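You operate a simulated robot arm through the tools that you are given. There is no shell and no other tool.

You are at the controls of a simulated robot arm. One attempt, no reset.

## Task
Fit the black coil from the maroon trainer's rack back in, plug it in and start up.
Fine: it goes into the empty well; plug on before the ignition; leave the rest alone.
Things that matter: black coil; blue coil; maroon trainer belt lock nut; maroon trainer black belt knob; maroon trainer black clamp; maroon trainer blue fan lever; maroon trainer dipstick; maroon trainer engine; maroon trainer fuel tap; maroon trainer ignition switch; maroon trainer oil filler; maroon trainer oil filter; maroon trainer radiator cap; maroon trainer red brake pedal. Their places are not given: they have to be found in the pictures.

Only the result counts: the job must be done as asked and must still hold three seconds after the hand-in. Knocking over, shifting, dropping, spilling or breaking anything else fails it.

## Robot
A 7-joint arm with a two-finger gripper, fixed in place. Base frame: the origin is at the foot of the arm, x ahead of it, y to its left, z up. Lengths are in mm, angles in rad, forces in N, time in s.
With the tool pointing down near the work surface it reaches from about 100 to 680 mm from the base axis. Its first joint turns from -2.897 to 2.897 rad. Payload 1.71 kg.
The TCP is the grasp point between the finger pads, 20 mm short of the fingertips. In the tool frame z runs along the fingers and y along their closing line. The gripper opens to 96 mm. The gripper's body begins 113 mm behind the TCP.
Orientation is that of the tool frame in the base frame, as [roll, pitch, yaw] about the fixed x, y, z axes, in that order (R = Rz(yaw) Ry(pitch) Rx(roll)). With the fingers straight down and closing along the base's y, the tool's x points along the base's -x, its y along +y and its z along -z.

## Interface
- The arm moves only by the tool drive_tool. Its argument "steps" is a list of rows, each a list of 6 numbers: the shift along the base's x, y, z in units of 300 mm (1.0 is 300 mm), then the turn, a rotation vector about the base's x, y, z in units of 60 degrees (1.0 is 60 degrees). In form: [[tx, ty, tz, wx, wy, wz], ...]. A call has 1 to 20 rows; each row is the pose to reach, as a shift and turn from the pose commanded when the call began. "grip" is the opening, from 0 (shut) to 1 (fully open), set as the call begins (left out, the last holds). A call with a number of a shift or a turn outside -1 to 1 is refused whole. A row lasts 0.2 s, in which the tool goes at most 50 mm and 0.15 rad; a call with a longer step from one row to the next is refused whole, and so is a gripper value outside its range. A pose out of reach is approached as far as the arm can. The call stops where the force on the tool passes 40 N (or 10 N more than at its start, if that is more) or the arm is blocked; 0.2 s more then pass. Each finger travels about 153 mm/s and halts on what it meets, pressing with about 28 N; the grip force reading is that of the motor and also rises with nothing between the fingers. The clock runs only during rows and for 0.2 s after the last one: add rows that repeat a pose to give the fingers time. It gives the time, the measured TCP pose, the force on the tool (base axes), the opening and the grip force at its end, in the units of the frame above (readings bear some noise), with the torque about the TCP (base axes, N m) and any sound that the robot's microphone picked up.
- Cameras (640 x 400 px; columns grow to the right, rows downward): "scene" is fixed at [221.2, -499.6, 1517.9]; the picture's right is [0.87, -0.49, 0.00], its down [-0.35, -0.62, -0.70] and it looks along [0.34, 0.62, -0.71] (base axes); focal length 277 px, centre (320, 200). "wrist" rides on the gripper at [66, 14, -145] in the tool frame; the picture's right is [-0.21, 0.98, 0.00], its down [-0.88, -0.18, -0.44] and it looks along [-0.44, -0.09, 0.90] (tool axes); focal length 275 px, centre (320, 200).
- capture(camera): a new picture of that camera. It takes no simulated time.
- slide_trunk(by): slides the trunk up (or, below 0, down) by that many mm; the arm rides with it, the base frame stays. It gives what a move gives, with no picture.
- measure_at(camera, pixels): for up to 12 pixels [column, row] of the newest picture of that camera ("zoom" is the newest enlarged one), the place [x, y, z] in the base frame of the surface seen there, good to about 2 mm. It takes no simulated time.
- inspect(camera, box): a new picture of the part [left, top, right, bottom] of that camera's present view, enlarged. It takes no simulated time.
- job_done(): hands the job in; it is judged then, once.

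Unless the task says otherwise, let go and move clear before handing in.

The tools are called as name(argument=value, ...) on one line, values as JSON. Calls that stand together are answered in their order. drive_tool: Moves the arm, as the interface text tells. Its arguments: {"type":"object","properties":{"steps":{"type":"array","items":{"type":"array","items":{"type":"number"}}},"grip":{"type":"number"}},"required":["steps"]} The other tools are called the same way: slide_trunk (by) slides the trunk up or down; capture (camera) takes a picture; measure_at (camera, pixels) gives the place of the surface under pixels of a picture; inspect (camera, box) takes an enlarged picture of a part of a camera's view; job_done () hands the job in.

At the start:

```text
time: 0.0
position: [448.8, 212.9, 1176.1]
tool_rot: [-3.141, -0.002, -3.141]
ft_force: [0.0, 0.1, 1.2]
moment: [-0.01, 0.02, 0.04]
opening: 96.0
finger_force: 0.0
trunk travel left (down, up): [-300.0, 86.0]
```

scene: 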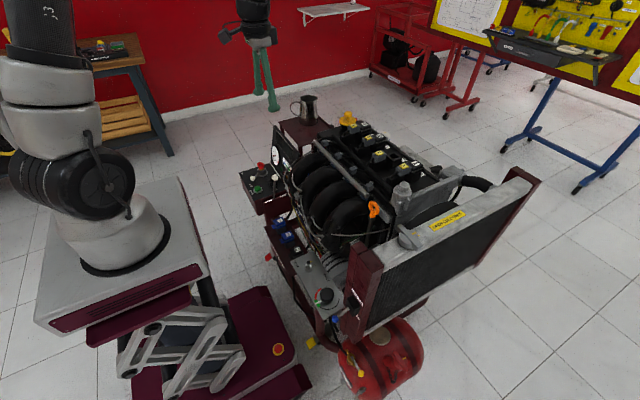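
wrist: 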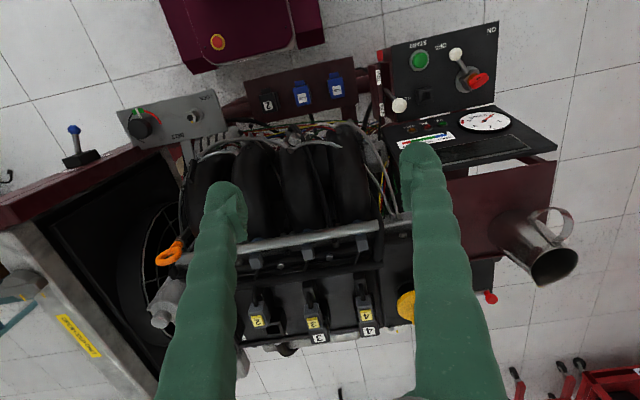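

The pictures show the engine trainer, with a rack of coils near wrist pixels (267,100)-(336,85) and the coil row near (255,320)-(367,320). I'll enlarge those areas.

inspect(camera="wrist", box=[220, 50, 380, 150])

inspect(camera="wrist", box=[220, 230, 420, 355])

inspect(camera="wrist", box=[360, 20, 560, 145])

inspect(camera="scene", box=[240, 100, 480, 250])

inspect(camera="scene", box=[230, 150, 390, 350])

```text
4.00 times, centred on (300, 100) of wrist
```

zoom: 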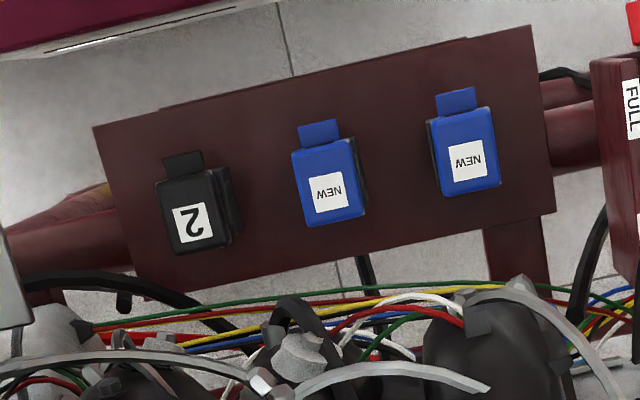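

```text
3.20 times, centred on (320, 292) of wrist
```

zoom: 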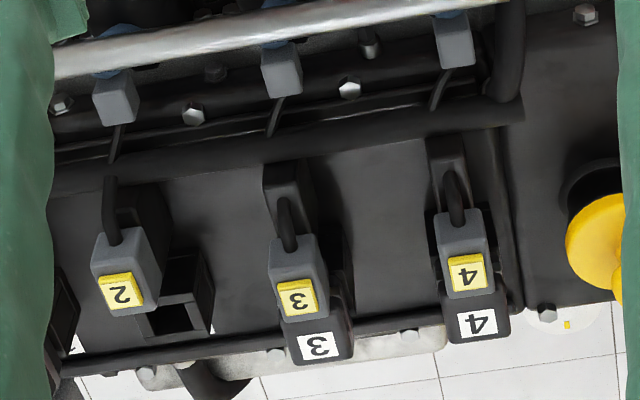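

```text
3.20 times, centred on (460, 82) of wrist
```

zoom: 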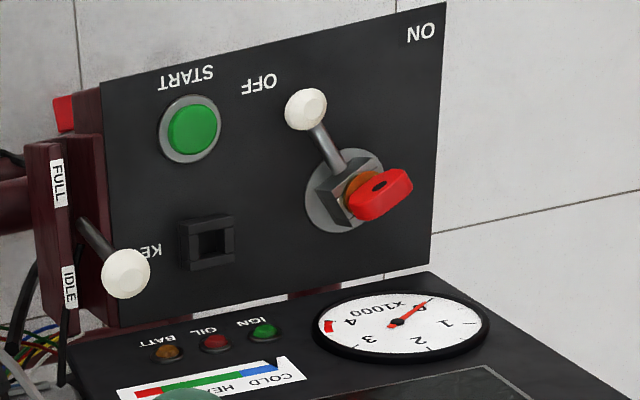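

```text
2.67 times, centred on (360, 175) of scene
```

zoom: 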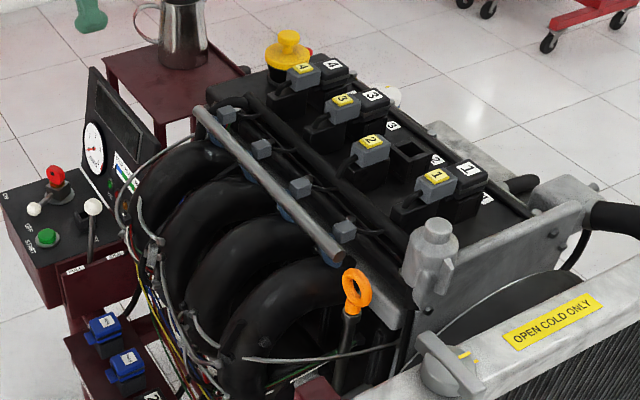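

```text
2.00 times, centred on (310, 250) of scene
```

zoom: 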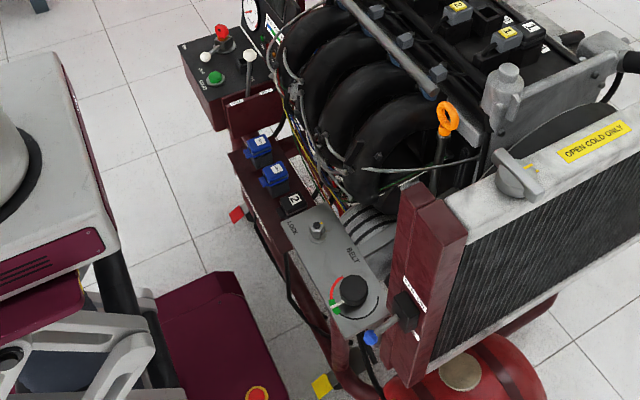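

The rack holds black coil "2" at wrist (267,102) and two blue "NEW" coils. Well 2 is empty, with its plug parked beside it. I'll measure these places next.

inspect(camera="wrist", box=[220, 50, 380, 150])

measure_at(camera="zoom", pixels=[[190, 222], [180, 165], [230, 200], [328, 190], [320, 132], [467, 158], [110, 140], [520, 40], [200, 270], [500, 210], [165, 190], [215, 180]])

inspect(camera="wrist", box=[220, 230, 420, 355])

measure_at(camera="zoom", pixels=[[122, 290], [120, 245], [297, 297], [316, 345], [290, 250], [467, 272], [478, 323], [175, 320], [185, 265], [205, 290], [380, 230], [110, 200]])

inspect(camera="wrist", box=[360, 20, 560, 145])

measure_at(camera="zoom", pixels=[[193, 130], [305, 108], [330, 150], [385, 190], [340, 215], [210, 240], [125, 272], [100, 240], [140, 100], [430, 150], [400, 320], [265, 190]])

```text
4.00 times, centred on (300, 100) of wrist
```

zoom: 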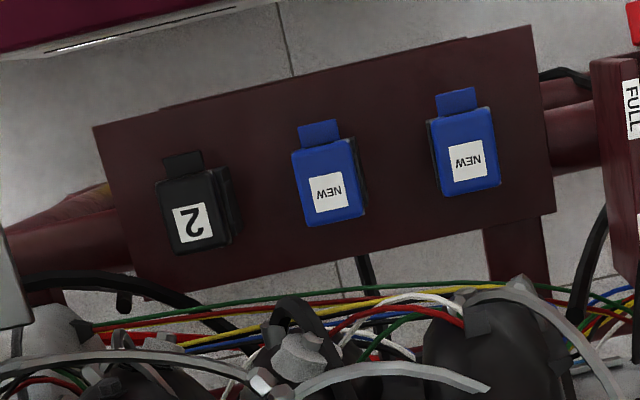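

```text
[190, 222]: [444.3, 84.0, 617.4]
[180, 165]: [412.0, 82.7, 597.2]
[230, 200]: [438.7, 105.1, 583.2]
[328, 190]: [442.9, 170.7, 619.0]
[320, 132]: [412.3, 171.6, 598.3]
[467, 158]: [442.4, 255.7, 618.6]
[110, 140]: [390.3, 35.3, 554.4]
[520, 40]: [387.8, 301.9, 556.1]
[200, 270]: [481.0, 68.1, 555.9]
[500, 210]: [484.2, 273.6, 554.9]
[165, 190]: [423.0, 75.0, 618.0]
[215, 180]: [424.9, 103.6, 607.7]
```

```text
3.20 times, centred on (320, 292) of wrist
```

zoom: 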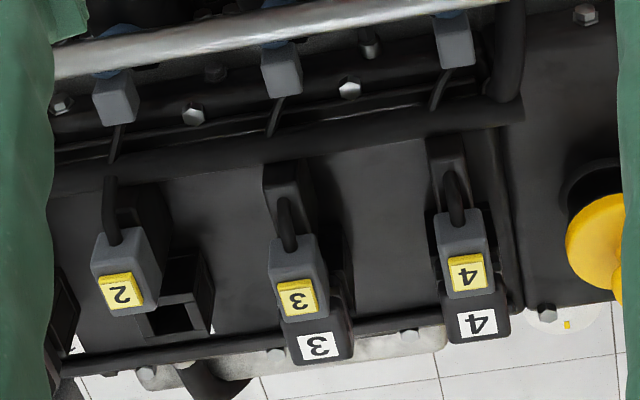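

```text
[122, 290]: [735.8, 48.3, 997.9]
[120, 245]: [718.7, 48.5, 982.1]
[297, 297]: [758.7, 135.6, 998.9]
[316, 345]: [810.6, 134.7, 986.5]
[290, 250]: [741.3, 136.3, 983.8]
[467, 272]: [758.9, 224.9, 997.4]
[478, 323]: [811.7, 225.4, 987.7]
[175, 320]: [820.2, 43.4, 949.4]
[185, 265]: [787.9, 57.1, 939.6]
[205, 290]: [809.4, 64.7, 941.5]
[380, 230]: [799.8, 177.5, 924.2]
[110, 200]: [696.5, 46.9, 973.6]
```

```text
3.20 times, centred on (460, 82) of wrist
```

zoom: 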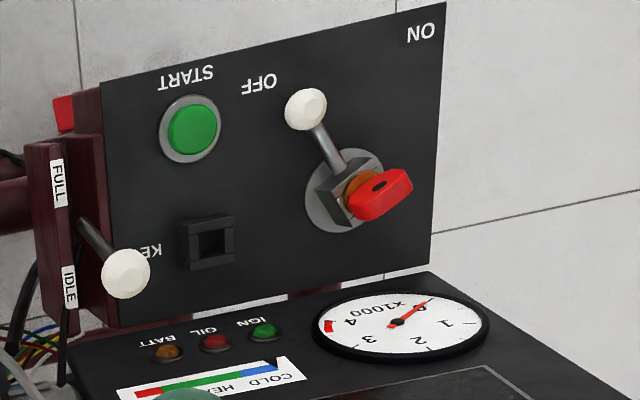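

```text
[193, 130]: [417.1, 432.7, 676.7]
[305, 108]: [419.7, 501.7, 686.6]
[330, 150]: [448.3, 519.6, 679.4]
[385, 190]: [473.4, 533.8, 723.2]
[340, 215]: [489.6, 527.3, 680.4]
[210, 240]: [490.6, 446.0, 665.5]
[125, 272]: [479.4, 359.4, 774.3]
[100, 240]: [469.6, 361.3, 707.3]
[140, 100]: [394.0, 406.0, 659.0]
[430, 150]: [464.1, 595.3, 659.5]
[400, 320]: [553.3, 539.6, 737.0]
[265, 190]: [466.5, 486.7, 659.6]
```

Black coil 2 is at about (444,84,617) on the rack and well 2 is at about (815,47,945). Plug 2 is parked about 23 mm short in x compared with its neighbours. I'll check the arm base and more of the trainer with the scene camera.

capture(camera="scene")

measure_at(camera="scene", pixels=[[110, 265], [60, 270], [180, 255], [75, 180], [40, 90], [40, 30], [300, 330], [250, 20], [310, 165], [350, 190], [345, 118], [374, 209]])

inspect(camera="scene", box=[330, 110, 450, 185])

measure_at(camera="zoom", pixels=[[197, 155], [212, 145], [290, 112], [272, 130], [348, 187], [330, 215], [432, 197], [410, 222], [480, 260], [555, 255], [440, 290], [390, 270]])

```text
taken
```

scene: 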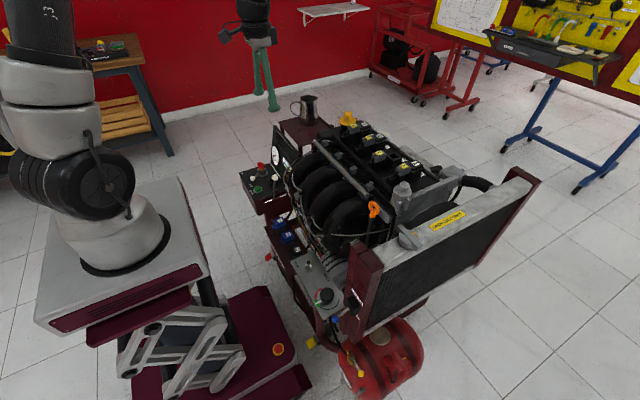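

```text
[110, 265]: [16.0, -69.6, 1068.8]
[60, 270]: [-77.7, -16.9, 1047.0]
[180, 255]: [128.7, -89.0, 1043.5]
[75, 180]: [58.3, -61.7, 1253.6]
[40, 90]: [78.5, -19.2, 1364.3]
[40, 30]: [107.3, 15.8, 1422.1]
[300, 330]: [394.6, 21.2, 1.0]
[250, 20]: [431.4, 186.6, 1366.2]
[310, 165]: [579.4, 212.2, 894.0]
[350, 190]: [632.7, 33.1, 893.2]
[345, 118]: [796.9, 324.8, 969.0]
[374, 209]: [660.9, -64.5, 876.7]
```

```text
5.33 times, centred on (390, 148) of scene
```

zoom: 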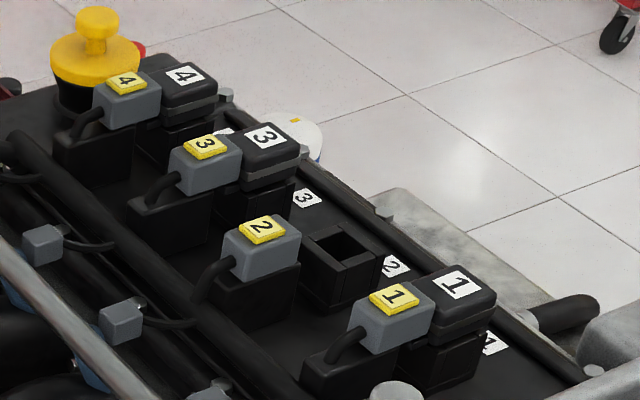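

```text
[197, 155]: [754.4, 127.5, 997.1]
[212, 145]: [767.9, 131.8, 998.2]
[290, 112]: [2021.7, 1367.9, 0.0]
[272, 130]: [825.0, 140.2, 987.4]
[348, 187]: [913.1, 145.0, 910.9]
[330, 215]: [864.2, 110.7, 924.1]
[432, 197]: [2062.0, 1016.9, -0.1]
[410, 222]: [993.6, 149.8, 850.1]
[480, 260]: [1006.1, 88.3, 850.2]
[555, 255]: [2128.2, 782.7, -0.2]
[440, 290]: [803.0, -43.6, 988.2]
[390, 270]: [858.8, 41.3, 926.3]
```

The floor is z=0, the arm foot is at about z=1045, and the well is about 815 mm from the base axis. I'll move toward the ignition panel to see it closely, and lower the trunk to get reach.

drive_tool(steps=[[-0.052, 0.127, 0, 0, 0, 0], [-0.104, 0.254, 0, 0, 0, 0], [-0.156, 0.381, 0, 0, 0, 0], [-0.208, 0.508, 0, 0, 0, 0], [-0.26, 0.635, 0, 0, 0, 0], [-0.311, 0.762, 0, 0, 0, 0], [-0.363, 0.89, 0, 0, 0, 0], [-0.363, 0.89, 0, 0, 0, 0]])

slide_trunk(by=-190)

capture(camera="wrist")

capture(camera="scene")

```text
time: 1.8
position: [323.1, 479.5, 1182.4]
tool_rot: [3.14, 0.014, 3.141]
ft_force: [0.2, -0.1, 0.1]
moment: [0.0, 0.04, 0.01]
opening: 95.9
finger_force: 0.0
trunk travel left (down, up): [-300.0, 86.0]
```

```text
time: 3.9
position: [321.0, 479.2, 994.3]
tool_rot: [3.14, 0.013, -3.14]
ft_force: [0.2, -0.1, -1.0]
moment: [-0.03, 0.03, -0.02]
opening: 96.1
finger_force: 0.1
trunk travel left (down, up): [-110.0, 276.0]
```

```text
taken
```

wrist: 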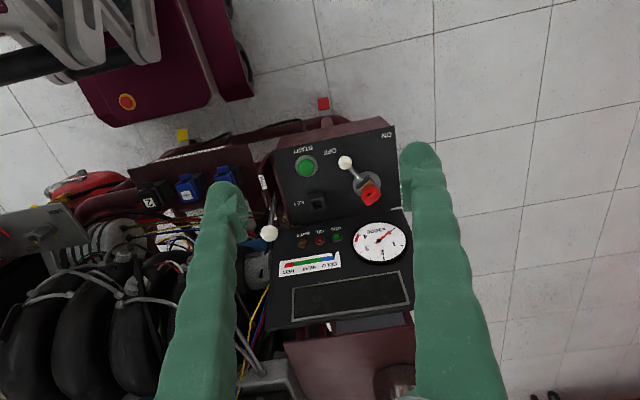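

```text
taken
```

scene: 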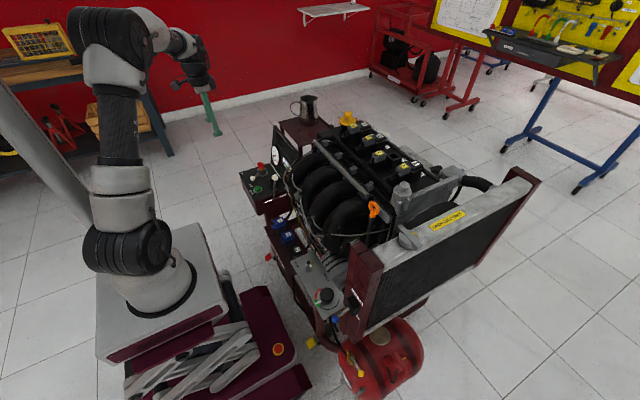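

The reading shows (321,479,994) against a commanded (340,480,986), so I'm not sure whether that's lag or a reach limit. I'll hold still and check, then look closer at the panel.

drive_tool(steps=[[0, 0, 0, 0, 0, 0], [0, 0, 0, 0, 0, 0], [0, 0, 0, 0, 0, 0]])

inspect(camera="wrist", box=[240, 110, 432, 230])

inspect(camera="scene", box=[60, 0, 240, 330])

measure_at(camera="scene", pixels=[[130, 245], [120, 180], [115, 130], [110, 70], [110, 40], [150, 20], [185, 45], [205, 85], [205, 60]])

```text
time: 4.7
position: [322.6, 478.5, 993.6]
tool_rot: [3.139, 0.015, 3.141]
ft_force: [-0.2, 0.3, -0.3]
moment: [-0.03, 0.03, 0.01]
opening: 95.9
finger_force: 0.1
trunk travel left (down, up): [-110.0, 276.0]
```

```text
3.33 times, centred on (336, 170) of wrist
```

zoom: 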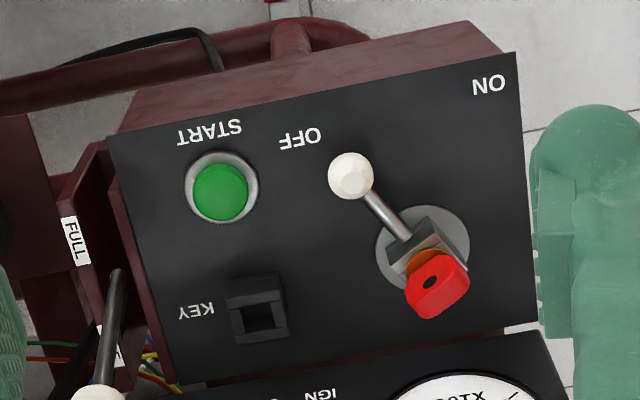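

```text
1.21 times, centred on (150, 165) of scene
```

zoom: 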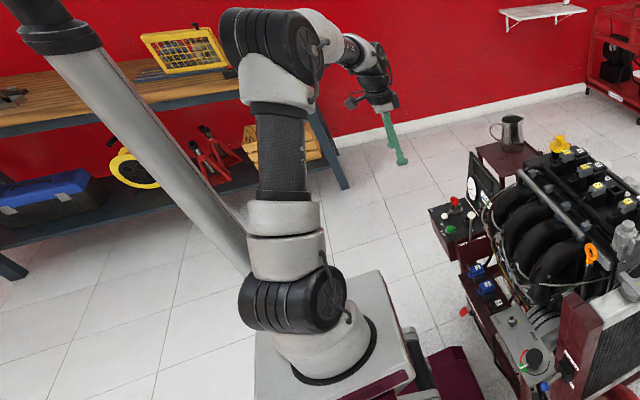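

```text
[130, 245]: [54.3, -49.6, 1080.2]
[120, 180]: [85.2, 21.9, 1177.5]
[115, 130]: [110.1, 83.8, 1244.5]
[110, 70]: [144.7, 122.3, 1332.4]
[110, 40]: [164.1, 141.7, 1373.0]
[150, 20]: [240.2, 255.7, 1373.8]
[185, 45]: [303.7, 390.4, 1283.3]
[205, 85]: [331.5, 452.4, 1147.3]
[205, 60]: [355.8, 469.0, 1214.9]
```

The error persists at rest, so I'll make a small test move to see how the arm tracks.

drive_tool(steps=[[0, -0.1, 0, 0, 0, 0], [0, -0.2, 0, 0, 0, 0], [0, -0.2, 0, 0, 0, 0], [0, -0.2, 0, 0, 0, 0]])

drive_tool(steps=[[-0.1, 0, 0, 0, 0, 0], [-0.1, 0, 0, 0, 0, 0], [-0.1, 0, 0, 0, 0, 0]])

```text
time: 5.7
position: [321.8, 419.8, 994.5]
tool_rot: [3.14, 0.015, 3.141]
ft_force: [-0.1, -0.8, 0.0]
moment: [-0.01, -0.01, 0.0]
opening: 96.1
finger_force: 0.0
trunk travel left (down, up): [-110.0, 276.0]
```

```text
time: 6.5
position: [290.3, 420.1, 994.4]
tool_rot: [3.141, 0.014, 3.14]
ft_force: [0.4, 0.1, -0.3]
moment: [-0.01, 0.0, -0.02]
opening: 95.8
finger_force: 0.0
trunk travel left (down, up): [-110.0, 276.0]
```

Relative moves track well, so there's just a fixed offset and I'll rely on the measured pose. I'll go lower over the ignition panel for a closer look.

drive_tool(steps=[[0.073, 0.06, -0.09, 0, -0.003, 0], [0.146, 0.12, -0.18, 0, -0.006, 0], [0.22, 0.18, -0.28, 0, -0.009, 0], [0.293, 0.24, -0.38, 0, -0.012, 0], [0.366, 0.3, -0.48, 0, -0.014, 0], [0.366, 0.3, -0.48, 0, -0.014, 0]])

capture(camera="wrist")

inspect(camera="wrist", box=[220, 60, 440, 240])

```text
time: 7.9
position: [402.3, 510.9, 849.4]
tool_rot: [3.14, 0.028, 3.14]
ft_force: [-0.3, -0.1, -0.2]
moment: [-0.02, -0.02, 0.01]
opening: 96.0
finger_force: 0.0
trunk travel left (down, up): [-110.0, 276.0]
```

```text
taken
```

wrist: 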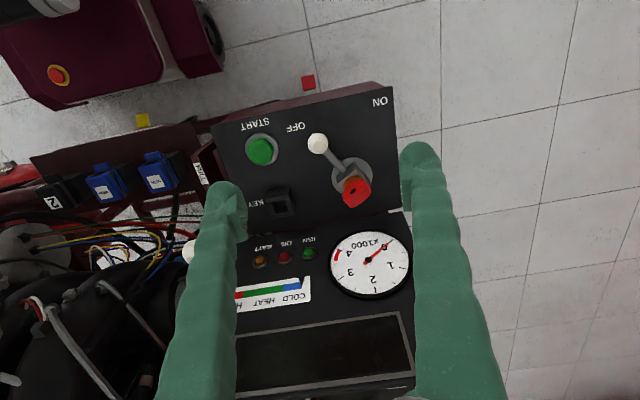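

```text
2.22 times, centred on (330, 150) of wrist
```

zoom: 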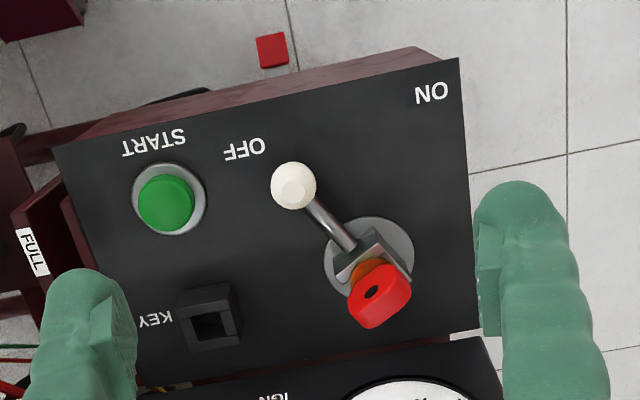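

The panel is clear: the white lever knob (zoom 293,185) points to OFF, with ON at (430,95) and the START button at (167,203). I'll measure these and then look at the rack.

measure_at(camera="zoom", pixels=[[293, 185], [325, 220], [355, 250], [370, 255], [385, 290], [335, 285], [430, 95], [245, 150], [167, 203], [195, 225], [400, 225], [150, 150]])

measure_at(camera="wrist", pixels=[[230, 205], [232, 215], [410, 165], [418, 150], [225, 190]])

drive_tool(steps=[[-0.1, -0.1, 0.08, 0, 0, 0], [-0.2, -0.2, 0.16, 0, 0, 0], [-0.3, -0.3, 0.2, 0, 0, 0], [-0.33, -0.45, 0.2, 0, 0, 0], [-0.33, -0.6, 0.2, 0, 0, 0], [-0.33, -0.75, 0.2, 0, 0, 0], [-0.33, -0.9, 0.2, 0, 0, 0], [-0.33, -1.0, 0.2, 0, 0, 0], [-0.33, -1.0, 0.2, 0, 0, 0]])

drive_tool(steps=[[0, -0.15, -0.06, 0, -0.05, 0], [0, -0.3, -0.12, 0, -0.1, 0], [0, -0.4, -0.18, 0, -0.1, 0], [0, -0.4, -0.18, 0, -0.1, 0]])

capture(camera="wrist")

```text
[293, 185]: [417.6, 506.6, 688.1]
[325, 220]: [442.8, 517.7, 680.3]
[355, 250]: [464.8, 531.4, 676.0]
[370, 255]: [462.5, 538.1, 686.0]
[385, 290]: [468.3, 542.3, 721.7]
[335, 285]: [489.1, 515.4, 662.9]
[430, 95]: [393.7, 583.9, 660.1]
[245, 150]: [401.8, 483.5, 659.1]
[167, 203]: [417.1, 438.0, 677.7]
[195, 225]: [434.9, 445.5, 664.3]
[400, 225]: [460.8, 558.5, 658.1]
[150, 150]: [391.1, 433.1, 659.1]
```

```text
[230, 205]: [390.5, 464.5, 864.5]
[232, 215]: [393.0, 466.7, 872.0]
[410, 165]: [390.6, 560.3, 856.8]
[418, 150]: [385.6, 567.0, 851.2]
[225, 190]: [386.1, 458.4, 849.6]
```

```text
time: 9.9
position: [301.4, 209.0, 909.9]
tool_rot: [3.139, 0.03, -3.14]
ft_force: [-0.1, -0.3, 0.3]
moment: [0.04, -0.03, -0.02]
opening: 95.9
finger_force: 0.0
trunk travel left (down, up): [-110.0, 276.0]
```

```text
time: 10.9
position: [319.6, 95.0, 861.8]
tool_rot: [3.14, 0.131, -3.141]
ft_force: [0.3, -0.3, 0.8]
moment: [-0.03, 0.01, 0.0]
opening: 96.0
finger_force: 0.0
out of reach, approached as far as the arm can: row 3, 4
trunk travel left (down, up): [-110.0, 276.0]
```

```text
taken
```

wrist: 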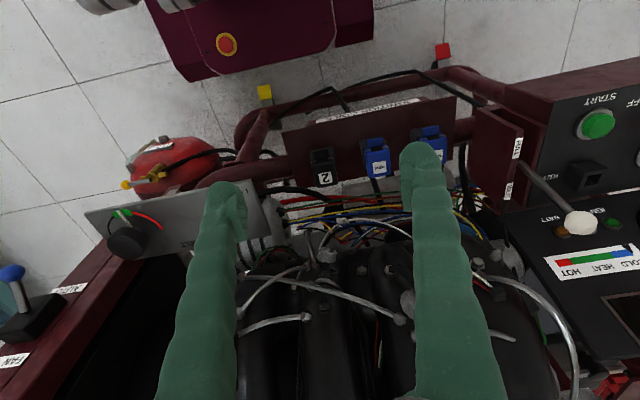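

The last target was reported out of reach, probably because it was too close in with a forward tilt. I'll go up and then forward toward the well to test reach there and view the well and plug from close range.

drive_tool(steps=[[0.03, 0, 0.15, 0, 0, 0], [0.06, 0, 0.3, 0, 0, 0], [0.15, 0, 0.42, 0, 0, 0], [0.25, 0, 0.54, 0, 0, 0], [0.38, -0.03, 0.62, 0, 0, 0], [0.52, -0.06, 0.66, 0, 0, 0], [0.67, -0.1, 0.66, 0, 0, 0], [0.82, -0.14, 0.66, 0, 0, 0], [0.95, -0.14, 0.66, 0, 0, 0], [0.95, -0.14, 0.66, 0, 0, 0]])

capture(camera="wrist")

capture(camera="scene")

```text
time: 13.1
position: [603.8, 53.8, 1058.6]
tool_rot: [3.141, 0.135, -3.14]
ft_force: [0.1, 0.5, 0.1]
moment: [-0.02, 0.01, -0.01]
opening: 96.0
finger_force: 0.0
trunk travel left (down, up): [-110.0, 276.0]
```

```text
taken
```

wrist: 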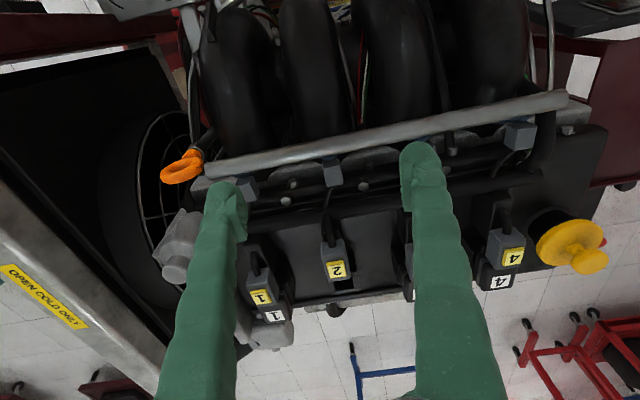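

```text
taken
```

scene: 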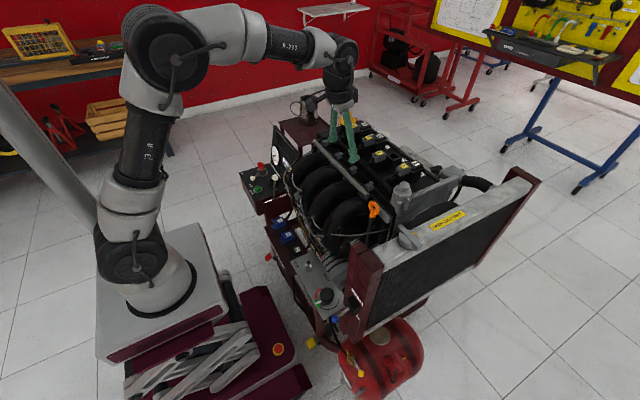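

That pose was reached with the elbow still well bent. I'll continue forward over the well in steps to confirm reach and see the well.

drive_tool(steps=[[0.1, 0, 0.05, 0, 0, 0], [0.2, 0, 0.1, 0, 0, 0], [0.33, 0, 0.1, 0, 0, 0], [0.33, 0, 0.1, 0, 0, 0]])

capture(camera="wrist")

inspect(camera="wrist", box=[230, 120, 430, 245])

drive_tool(steps=[[0.13, 0, 0, 0, 0, 0], [0.26, 0, 0, 0, 0, 0], [0.38, 0, 0, 0, 0, 0], [0.38, 0, 0, 0, 0, 0]])

capture(camera="scene")

```text
time: 14.1
position: [704.4, 52.9, 1088.9]
tool_rot: [3.141, 0.134, 3.14]
ft_force: [-0.1, -0.8, -0.3]
moment: [-0.04, 0.01, 0.02]
opening: 96.0
finger_force: 0.0
trunk travel left (down, up): [-110.0, 276.0]
```

```text
taken
```

wrist: 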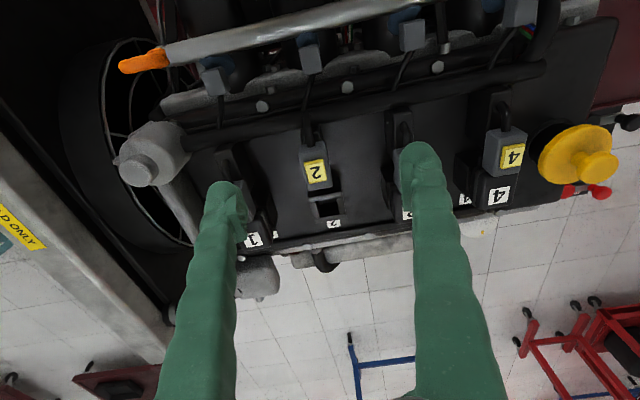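

```text
3.20 times, centred on (330, 182) of wrist
```

zoom: 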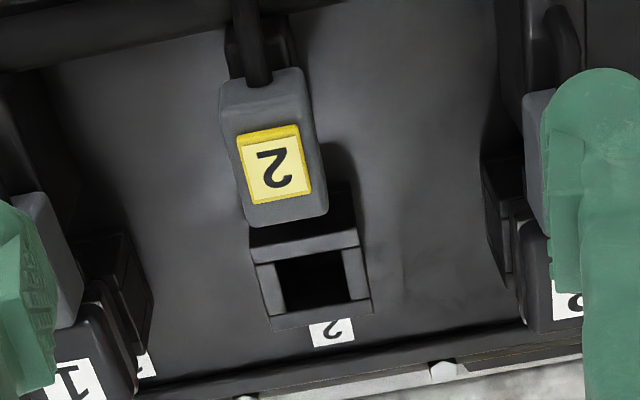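

```text
time: 15.1
position: [750.7, 53.1, 1072.3]
tool_rot: [-3.141, 0.128, -3.141]
ft_force: [0.1, -0.7, -1.2]
moment: [0.02, 0.05, 0.03]
opening: 96.0
finger_force: 0.1
out of reach, approached as far as the arm can: row 1, 2, 3, 4
trunk travel left (down, up): [-110.0, 276.0]
```

```text
taken
```

scene: 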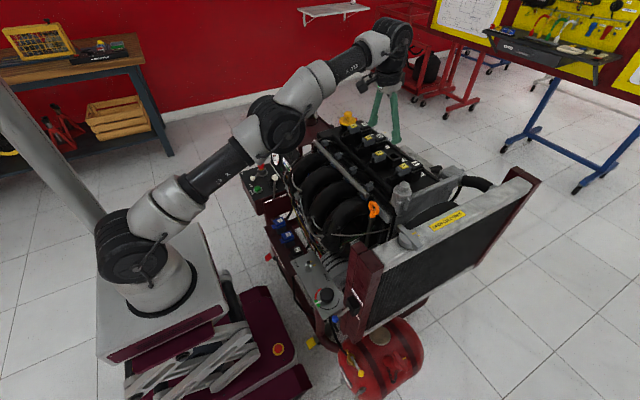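

At full extension with 0.13 rad tilt the arm stops at x≈750, so more forward tilt is needed to reach x≈805. I'll measure the arm's joints in the scene image to model its reach.

measure_at(camera="scene", pixels=[[398, 35], [375, 45], [385, 70], [375, 80], [345, 65], [310, 85], [275, 120], [260, 100], [230, 160], [180, 195], [130, 250], [395, 130]])

inspect(camera="scene", box=[80, 0, 440, 300])

capture(camera="wrist")

inspect(camera="wrist", box=[230, 90, 430, 215])

measure_at(camera="wrist", pixels=[[318, 172], [318, 160], [330, 205], [328, 225]])

```text
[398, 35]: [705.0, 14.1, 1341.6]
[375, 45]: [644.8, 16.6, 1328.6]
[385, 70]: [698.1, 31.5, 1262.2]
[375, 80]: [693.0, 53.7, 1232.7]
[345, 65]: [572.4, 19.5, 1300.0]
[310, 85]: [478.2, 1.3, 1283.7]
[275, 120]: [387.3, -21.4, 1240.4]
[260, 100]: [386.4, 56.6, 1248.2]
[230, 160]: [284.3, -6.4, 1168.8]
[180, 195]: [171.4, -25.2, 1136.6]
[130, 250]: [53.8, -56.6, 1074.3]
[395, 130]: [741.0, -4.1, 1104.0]
```

```text
1.33 times, centred on (260, 150) of scene
```

zoom: 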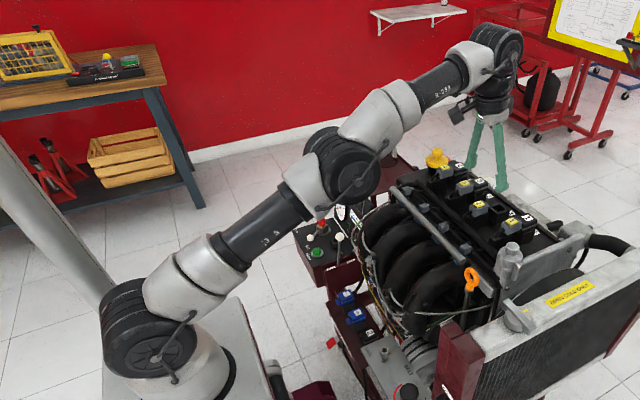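

```text
taken
```

wrist: 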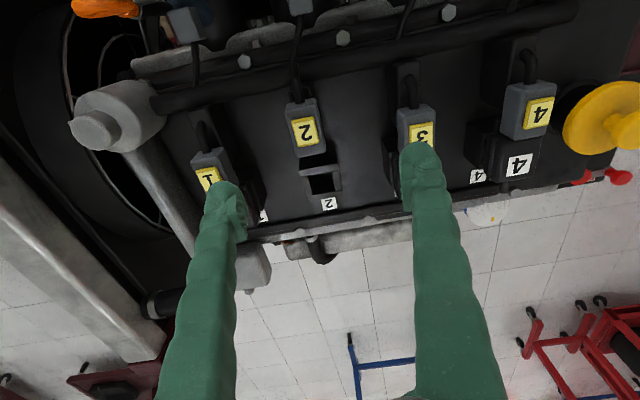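

```text
3.20 times, centred on (330, 152) of wrist
```

zoom: 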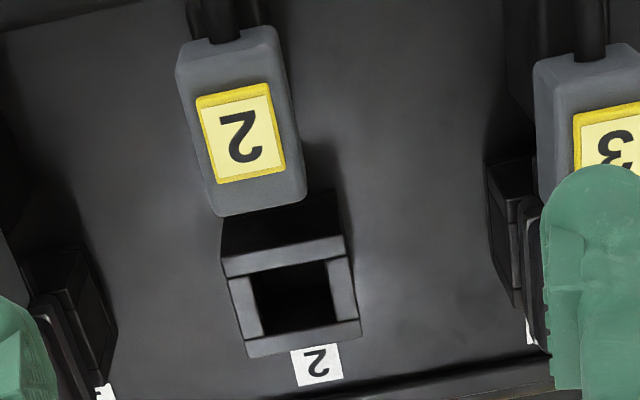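

```text
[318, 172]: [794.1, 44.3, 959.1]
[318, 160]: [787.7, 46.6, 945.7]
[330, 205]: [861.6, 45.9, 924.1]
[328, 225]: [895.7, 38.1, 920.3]
```

The arm looks like a Gen3-type: shoulder about 285 above the foot, and about 735 mm from shoulder to wrist. Raising the trunk by about 80 mm and tilting about 0.35 rad should reach the well. First I'll measure the well and plug closely in this zoom.

measure_at(camera="zoom", pixels=[[285, 258], [232, 300], [345, 285], [305, 342], [255, 275], [328, 265], [355, 320], [245, 345], [290, 225], [335, 225], [318, 365], [300, 305]])

inspect(camera="wrist", box=[230, 90, 430, 215])

measure_at(camera="zoom", pixels=[[205, 105], [265, 92], [275, 175], [215, 185], [180, 55], [270, 35], [300, 195], [220, 210], [225, 38], [290, 150], [185, 100], [240, 135]])

inspect(camera="wrist", box=[440, 60, 600, 200])

measure_at(camera="zoom", pixels=[[390, 205], [300, 300], [300, 330], [320, 410], [250, 420], [385, 410], [310, 370], [375, 370], [150, 430], [345, 180], [410, 350], [310, 395]])

```text
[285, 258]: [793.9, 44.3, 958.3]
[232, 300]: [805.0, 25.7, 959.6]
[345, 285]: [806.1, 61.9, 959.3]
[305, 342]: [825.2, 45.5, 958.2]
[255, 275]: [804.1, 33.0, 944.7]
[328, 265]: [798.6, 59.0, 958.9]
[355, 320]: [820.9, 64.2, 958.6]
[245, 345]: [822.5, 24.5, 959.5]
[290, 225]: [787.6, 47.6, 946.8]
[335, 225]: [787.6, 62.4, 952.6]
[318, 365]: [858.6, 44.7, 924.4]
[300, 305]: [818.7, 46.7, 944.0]
```

```text
3.20 times, centred on (330, 152) of wrist
```

zoom: 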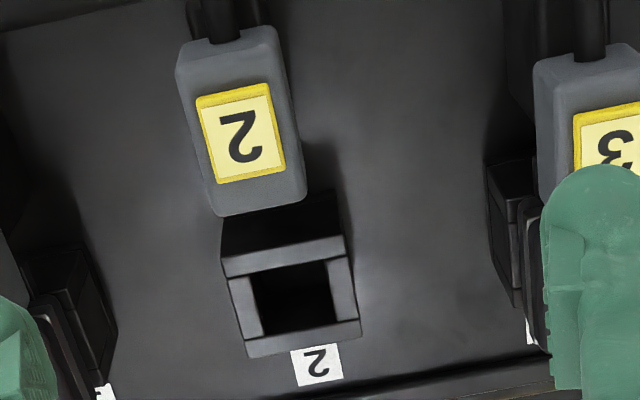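

```text
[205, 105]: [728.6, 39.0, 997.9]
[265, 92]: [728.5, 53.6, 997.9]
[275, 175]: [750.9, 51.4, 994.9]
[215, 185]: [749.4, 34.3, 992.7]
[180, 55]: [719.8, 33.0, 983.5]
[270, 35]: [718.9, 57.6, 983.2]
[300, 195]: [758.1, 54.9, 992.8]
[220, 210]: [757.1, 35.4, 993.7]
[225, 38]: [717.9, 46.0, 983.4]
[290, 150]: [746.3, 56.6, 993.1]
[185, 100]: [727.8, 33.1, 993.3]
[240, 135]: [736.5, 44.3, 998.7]
```

```text
2.86 times, centred on (520, 130) of wrist
```

zoom: 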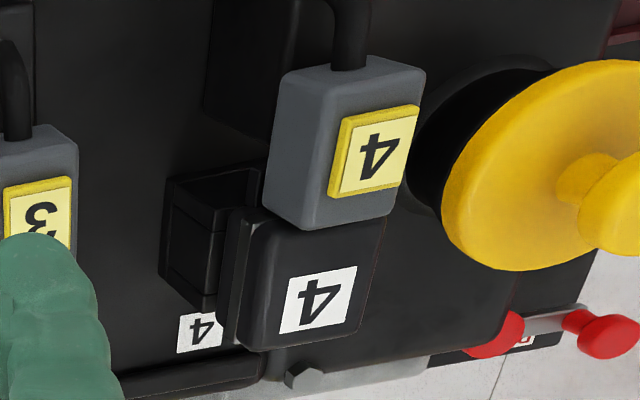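

```text
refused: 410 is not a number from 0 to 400
```

The well 2 rim is at z≈959 and centred at about (811,45). The plug body spans x 718–759 and y 33–57, with its top at 993. I'll measure coil 4 as a reference for the seated position.

inspect(camera="wrist", box=[440, 60, 600, 200])

measure_at(camera="zoom", pixels=[[380, 150], [285, 220], [300, 85], [390, 200], [265, 225], [245, 345], [355, 330], [375, 225], [318, 300], [250, 290], [190, 280], [225, 330]])

slide_trunk(by=79)

```text
2.86 times, centred on (520, 130) of wrist
```

zoom: 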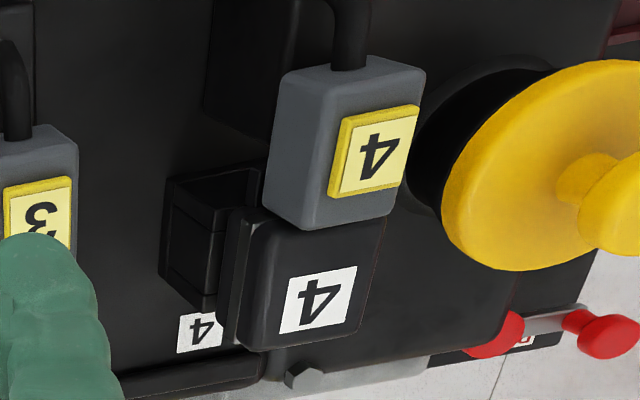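

```text
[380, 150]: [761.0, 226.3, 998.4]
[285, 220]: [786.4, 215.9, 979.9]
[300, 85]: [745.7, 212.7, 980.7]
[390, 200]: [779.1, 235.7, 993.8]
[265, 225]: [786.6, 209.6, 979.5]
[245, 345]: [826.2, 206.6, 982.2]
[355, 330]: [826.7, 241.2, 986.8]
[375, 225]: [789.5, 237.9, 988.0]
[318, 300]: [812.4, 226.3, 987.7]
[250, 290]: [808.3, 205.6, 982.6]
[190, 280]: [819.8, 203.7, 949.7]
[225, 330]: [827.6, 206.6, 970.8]
```

```text
time: 16.2
position: [751.5, 52.5, 1152.8]
tool_rot: [-3.142, 0.13, -3.142]
ft_force: [-0.1, 0.6, 0.2]
moment: [-0.01, -0.01, 0.0]
opening: 96.3
finger_force: 0.1
trunk travel left (down, up): [-189.0, 197.0]
```

Coil 4 seats with its head centred at (809,225) and top at z 987, and plug 4 sits about 24 mm further in x than plug 2. I'll retract over the rack, tilting forward to about 0.35 rad.

drive_tool(steps=[[-0.14, 0, 0, 0, -0.03, 0], [-0.28, 0.015, 0, 0, -0.06, 0], [-0.42, 0.03, 0, 0, -0.09, 0], [-0.56, 0.045, 0, 0, -0.12, 0], [-0.7, 0.06, 0, 0, -0.15, 0], [-0.84, 0.08, 0, 0, -0.18, 0], [-0.98, 0.105, 0, 0, -0.21, 0], [-0.98, 0.105, 0, 0, -0.21, 0]])

drive_tool(steps=[[-0.04, 0, -0.15, 0, 0, 0], [-0.08, 0, -0.3, 0, 0, 0], [-0.12, 0, -0.45, 0, 0, 0], [-0.16, 0, -0.6, 0, 0, 0], [-0.18, 0, -0.75, 0, 0, 0], [-0.2, 0, -0.9, 0, 0, 0], [-0.2, 0, -0.9, 0, 0, 0]])

capture(camera="wrist")

capture(camera="scene")

```text
time: 16.7
position: [707.6, 54.4, 1242.7]
tool_rot: [3.124, 0.376, 3.139]
ft_force: [-0.1, 0.2, -0.5]
moment: [-0.04, -0.01, -0.02]
opening: 96.1
finger_force: 0.0
trunk travel left (down, up): [-189.0, 197.0]
stopped in row 2: the arm was blocked; the commanded pose is now the measured one
```

```text
time: 18.3
position: [655.6, 53.8, 966.0]
tool_rot: [3.124, 0.371, 3.136]
ft_force: [0.5, -0.3, 0.7]
moment: [-0.02, -0.04, 0.04]
opening: 96.0
finger_force: 0.1
trunk travel left (down, up): [-189.0, 197.0]
```

```text
taken
```

wrist: 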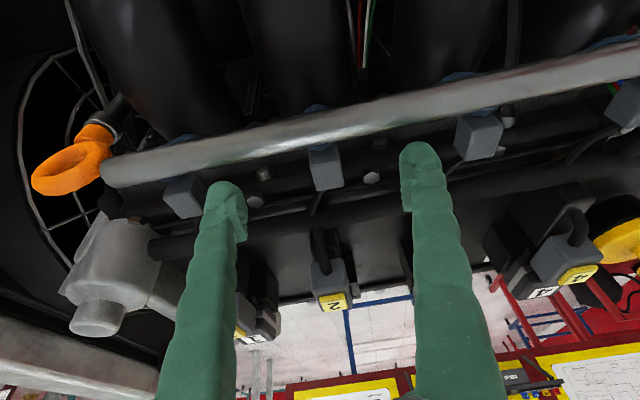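

```text
taken
```

scene: 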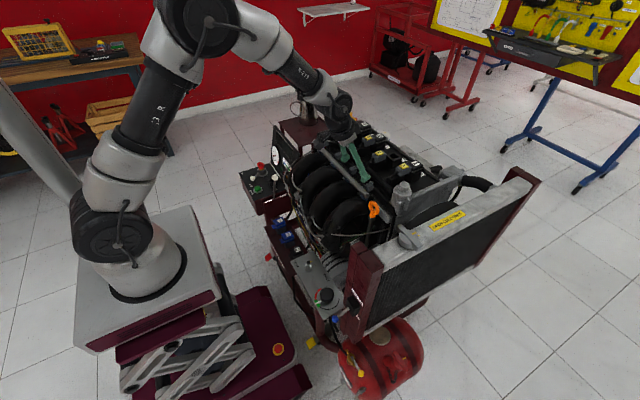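

The arm jumped near its straight-elbow singularity but touched nothing: forces are near zero, and it now rests at (656,54,966), clear above the rail. I'll lift, retract over the rack, and avoid full extension from here.

drive_tool(steps=[[0, 0, 0.15, 0, 0, 0], [0, 0, 0.3, -0.005, 0.007, 0], [-0.05, 0, 0.43, -0.01, 0.014, 0], [-0.17, 0.02, 0.5, -0.0157, 0.02, 0], [-0.32, 0.04, 0.5, -0.0157, 0.02, 0], [-0.47, 0.06, 0.5, -0.0157, 0.02, 0], [-0.62, 0.08, 0.5, -0.0157, 0.02, 0], [-0.75, 0.1, 0.5, -0.0157, 0.02, 0], [-0.75, 0.1, 0.5, -0.0157, 0.02, 0]])

capture(camera="wrist")

```text
time: 20.3
position: [431.0, 83.5, 1114.5]
tool_rot: [-3.141, 0.349, -3.14]
ft_force: [-0.9, -0.2, 1.0]
moment: [0.0, 0.01, 0.01]
opening: 95.8
finger_force: 0.0
trunk travel left (down, up): [-189.0, 197.0]
```

```text
taken
```

wrist: 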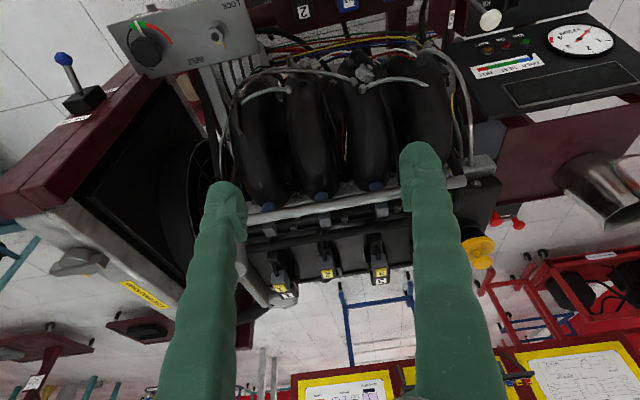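

The pose is good: (431,83.5,1114) with pitch 0.35. I'll measure the manifold front and the rack before descending.

measure_at(camera="wrist", pixels=[[250, 100], [262, 78], [310, 85], [345, 65], [370, 75], [300, 48], [270, 40], [305, 14], [345, 3], [230, 30], [160, 65], [215, 70]])

inspect(camera="wrist", box=[200, 0, 440, 120])

```text
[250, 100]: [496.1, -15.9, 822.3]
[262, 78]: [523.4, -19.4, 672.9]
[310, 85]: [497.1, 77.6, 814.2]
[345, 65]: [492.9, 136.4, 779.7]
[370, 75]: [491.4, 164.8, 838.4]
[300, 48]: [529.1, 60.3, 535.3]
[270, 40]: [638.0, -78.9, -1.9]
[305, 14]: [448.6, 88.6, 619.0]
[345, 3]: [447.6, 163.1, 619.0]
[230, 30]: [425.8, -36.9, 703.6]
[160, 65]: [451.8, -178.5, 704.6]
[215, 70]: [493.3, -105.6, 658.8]
```

```text
2.67 times, centred on (320, 60) of wrist
```

zoom: 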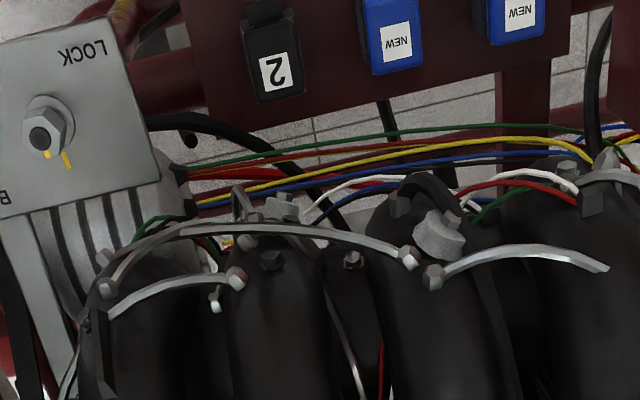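

The manifold front is at x≥492 and the LOCK panel at y≤-37, so the corridor above the rack is clear. I'll descend to z≈760 for a closer look.

drive_tool(steps=[[0, 0, -0.15, 0, 0, 0], [0, 0, -0.3, 0, 0, 0], [0, 0, -0.45, 0, 0, 0], [0, 0, -0.6, 0, 0, 0], [0, 0, -0.75, 0, 0, 0], [0, 0, -0.9, 0, 0, 0], [0, 0, -1.0, 0, 0, 0], [0, 0, -1.0, 0, 0, 0]], grip=0.7)

capture(camera="wrist")

inspect(camera="wrist", box=[220, 10, 420, 135])

capture(camera="scene")

```text
time: 22.1
position: [431.4, 82.0, 816.6]
tool_rot: [3.141, 0.349, -3.141]
ft_force: [0.2, -0.5, -1.4]
moment: [0.02, 0.04, 0.01]
opening: 67.0
finger_force: 0.0
trunk travel left (down, up): [-189.0, 197.0]
```

```text
taken
```

wrist: 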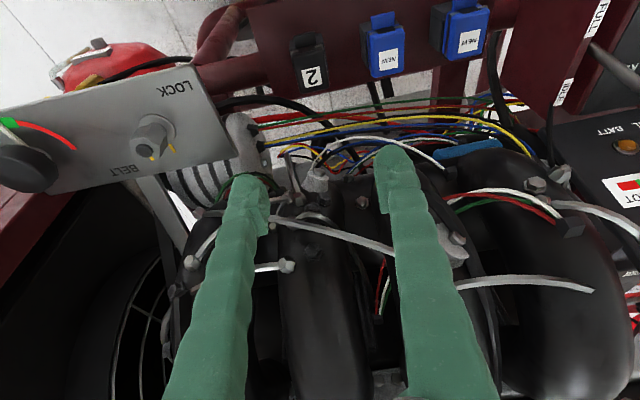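

```text
3.20 times, centred on (320, 72) of wrist
```

zoom: 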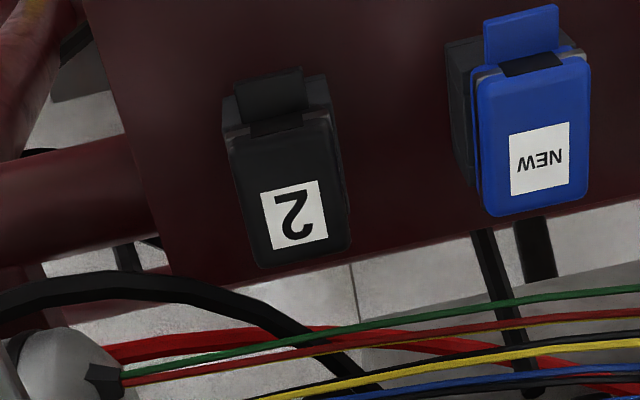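

```text
taken
```

scene: 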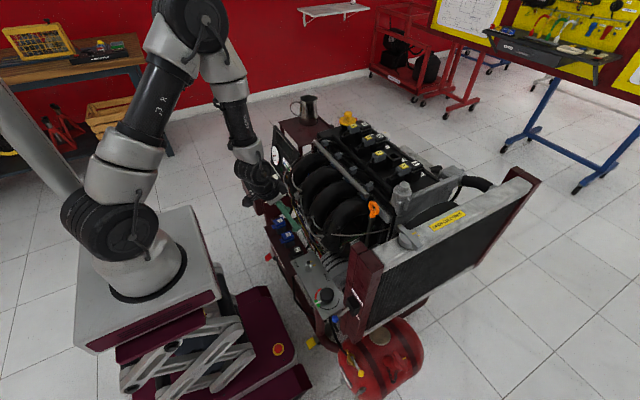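

The coil is clearly visible at zoom (290,200), sitting in a box holder with its tab toward -x. I'll measure its edges.

inspect(camera="wrist", box=[220, 10, 420, 135])

measure_at(camera="zoom", pixels=[[290, 220], [245, 140], [325, 125], [338, 230], [250, 240], [262, 80], [300, 75], [275, 100], [335, 160], [233, 125], [320, 92], [345, 200]])

inspect(camera="wrist", box=[280, 20, 344, 100])

measure_at(camera="zoom", pixels=[[105, 110], [200, 100], [65, 150], [235, 130], [240, 230], [75, 200], [90, 290], [215, 290], [150, 150], [250, 300], [60, 120], [245, 260]])

```text
3.20 times, centred on (320, 72) of wrist
```

zoom: 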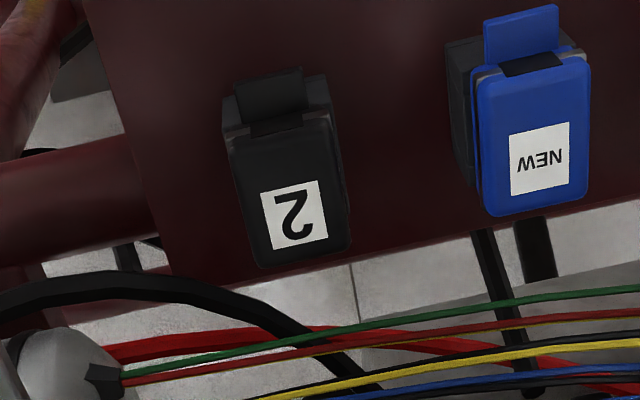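

```text
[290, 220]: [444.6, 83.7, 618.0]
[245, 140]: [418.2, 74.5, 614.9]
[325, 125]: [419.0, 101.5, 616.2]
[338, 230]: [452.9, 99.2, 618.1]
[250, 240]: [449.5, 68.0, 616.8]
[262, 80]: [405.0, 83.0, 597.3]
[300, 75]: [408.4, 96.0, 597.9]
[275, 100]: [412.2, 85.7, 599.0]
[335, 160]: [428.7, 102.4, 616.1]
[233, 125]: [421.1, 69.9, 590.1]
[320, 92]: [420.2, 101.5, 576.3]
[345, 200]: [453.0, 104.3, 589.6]
```

```text
5.00 times, centred on (312, 60) of wrist
```

zoom: 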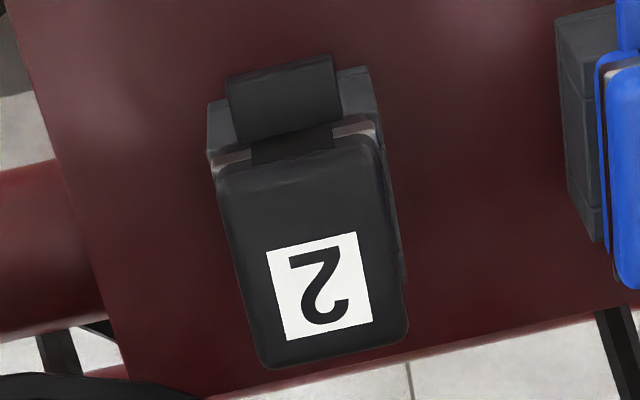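

```text
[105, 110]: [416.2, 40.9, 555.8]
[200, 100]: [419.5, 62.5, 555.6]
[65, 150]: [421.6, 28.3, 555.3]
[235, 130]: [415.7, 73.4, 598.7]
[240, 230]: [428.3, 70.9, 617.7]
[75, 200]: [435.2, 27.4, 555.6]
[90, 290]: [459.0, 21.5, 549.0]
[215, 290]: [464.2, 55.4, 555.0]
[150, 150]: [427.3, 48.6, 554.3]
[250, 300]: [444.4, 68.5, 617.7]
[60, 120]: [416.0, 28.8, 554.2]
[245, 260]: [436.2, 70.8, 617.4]
```

The coil head spans about x 418–460 and y 67–102, with its top at z 618 over a holder rim at about 590. I'll descend to just above it at (434,84.5,645) with tilt 0.40.

drive_tool(steps=[[0.003, 0.003, -0.12, 0, -0.016, 0], [0.006, 0.006, -0.24, 0, -0.032, 0], [0.009, 0.008, -0.36, 0, -0.048, 0], [0.009, 0.008, -0.48, 0, -0.048, 0], [0.009, 0.008, -0.57, 0, -0.048, 0], [0.009, 0.008, -0.57, 0, -0.048, 0]])

capture(camera="wrist")

inspect(camera="scene", box=[220, 140, 380, 290])

```text
time: 23.5
position: [434.0, 86.1, 645.4]
tool_rot: [-3.141, 0.4, -3.14]
ft_force: [0.2, 0.3, 0.3]
moment: [0.01, -0.02, 0.04]
opening: 67.2
finger_force: 0.1
trunk travel left (down, up): [-189.0, 197.0]
```

```text
taken
```

wrist: 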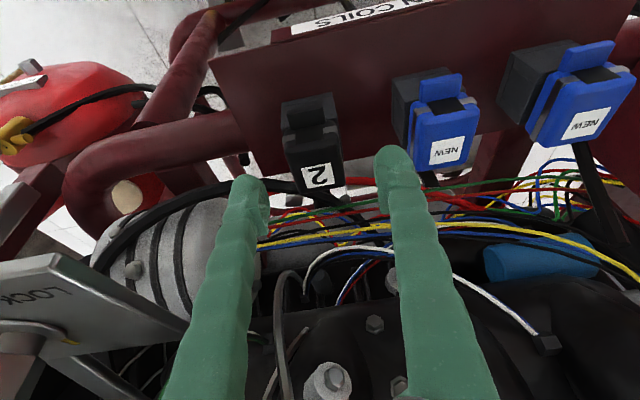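

```text
2.67 times, centred on (300, 215) of scene
```

zoom: 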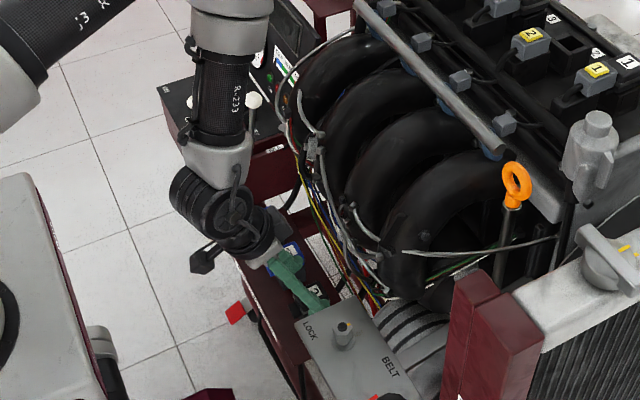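

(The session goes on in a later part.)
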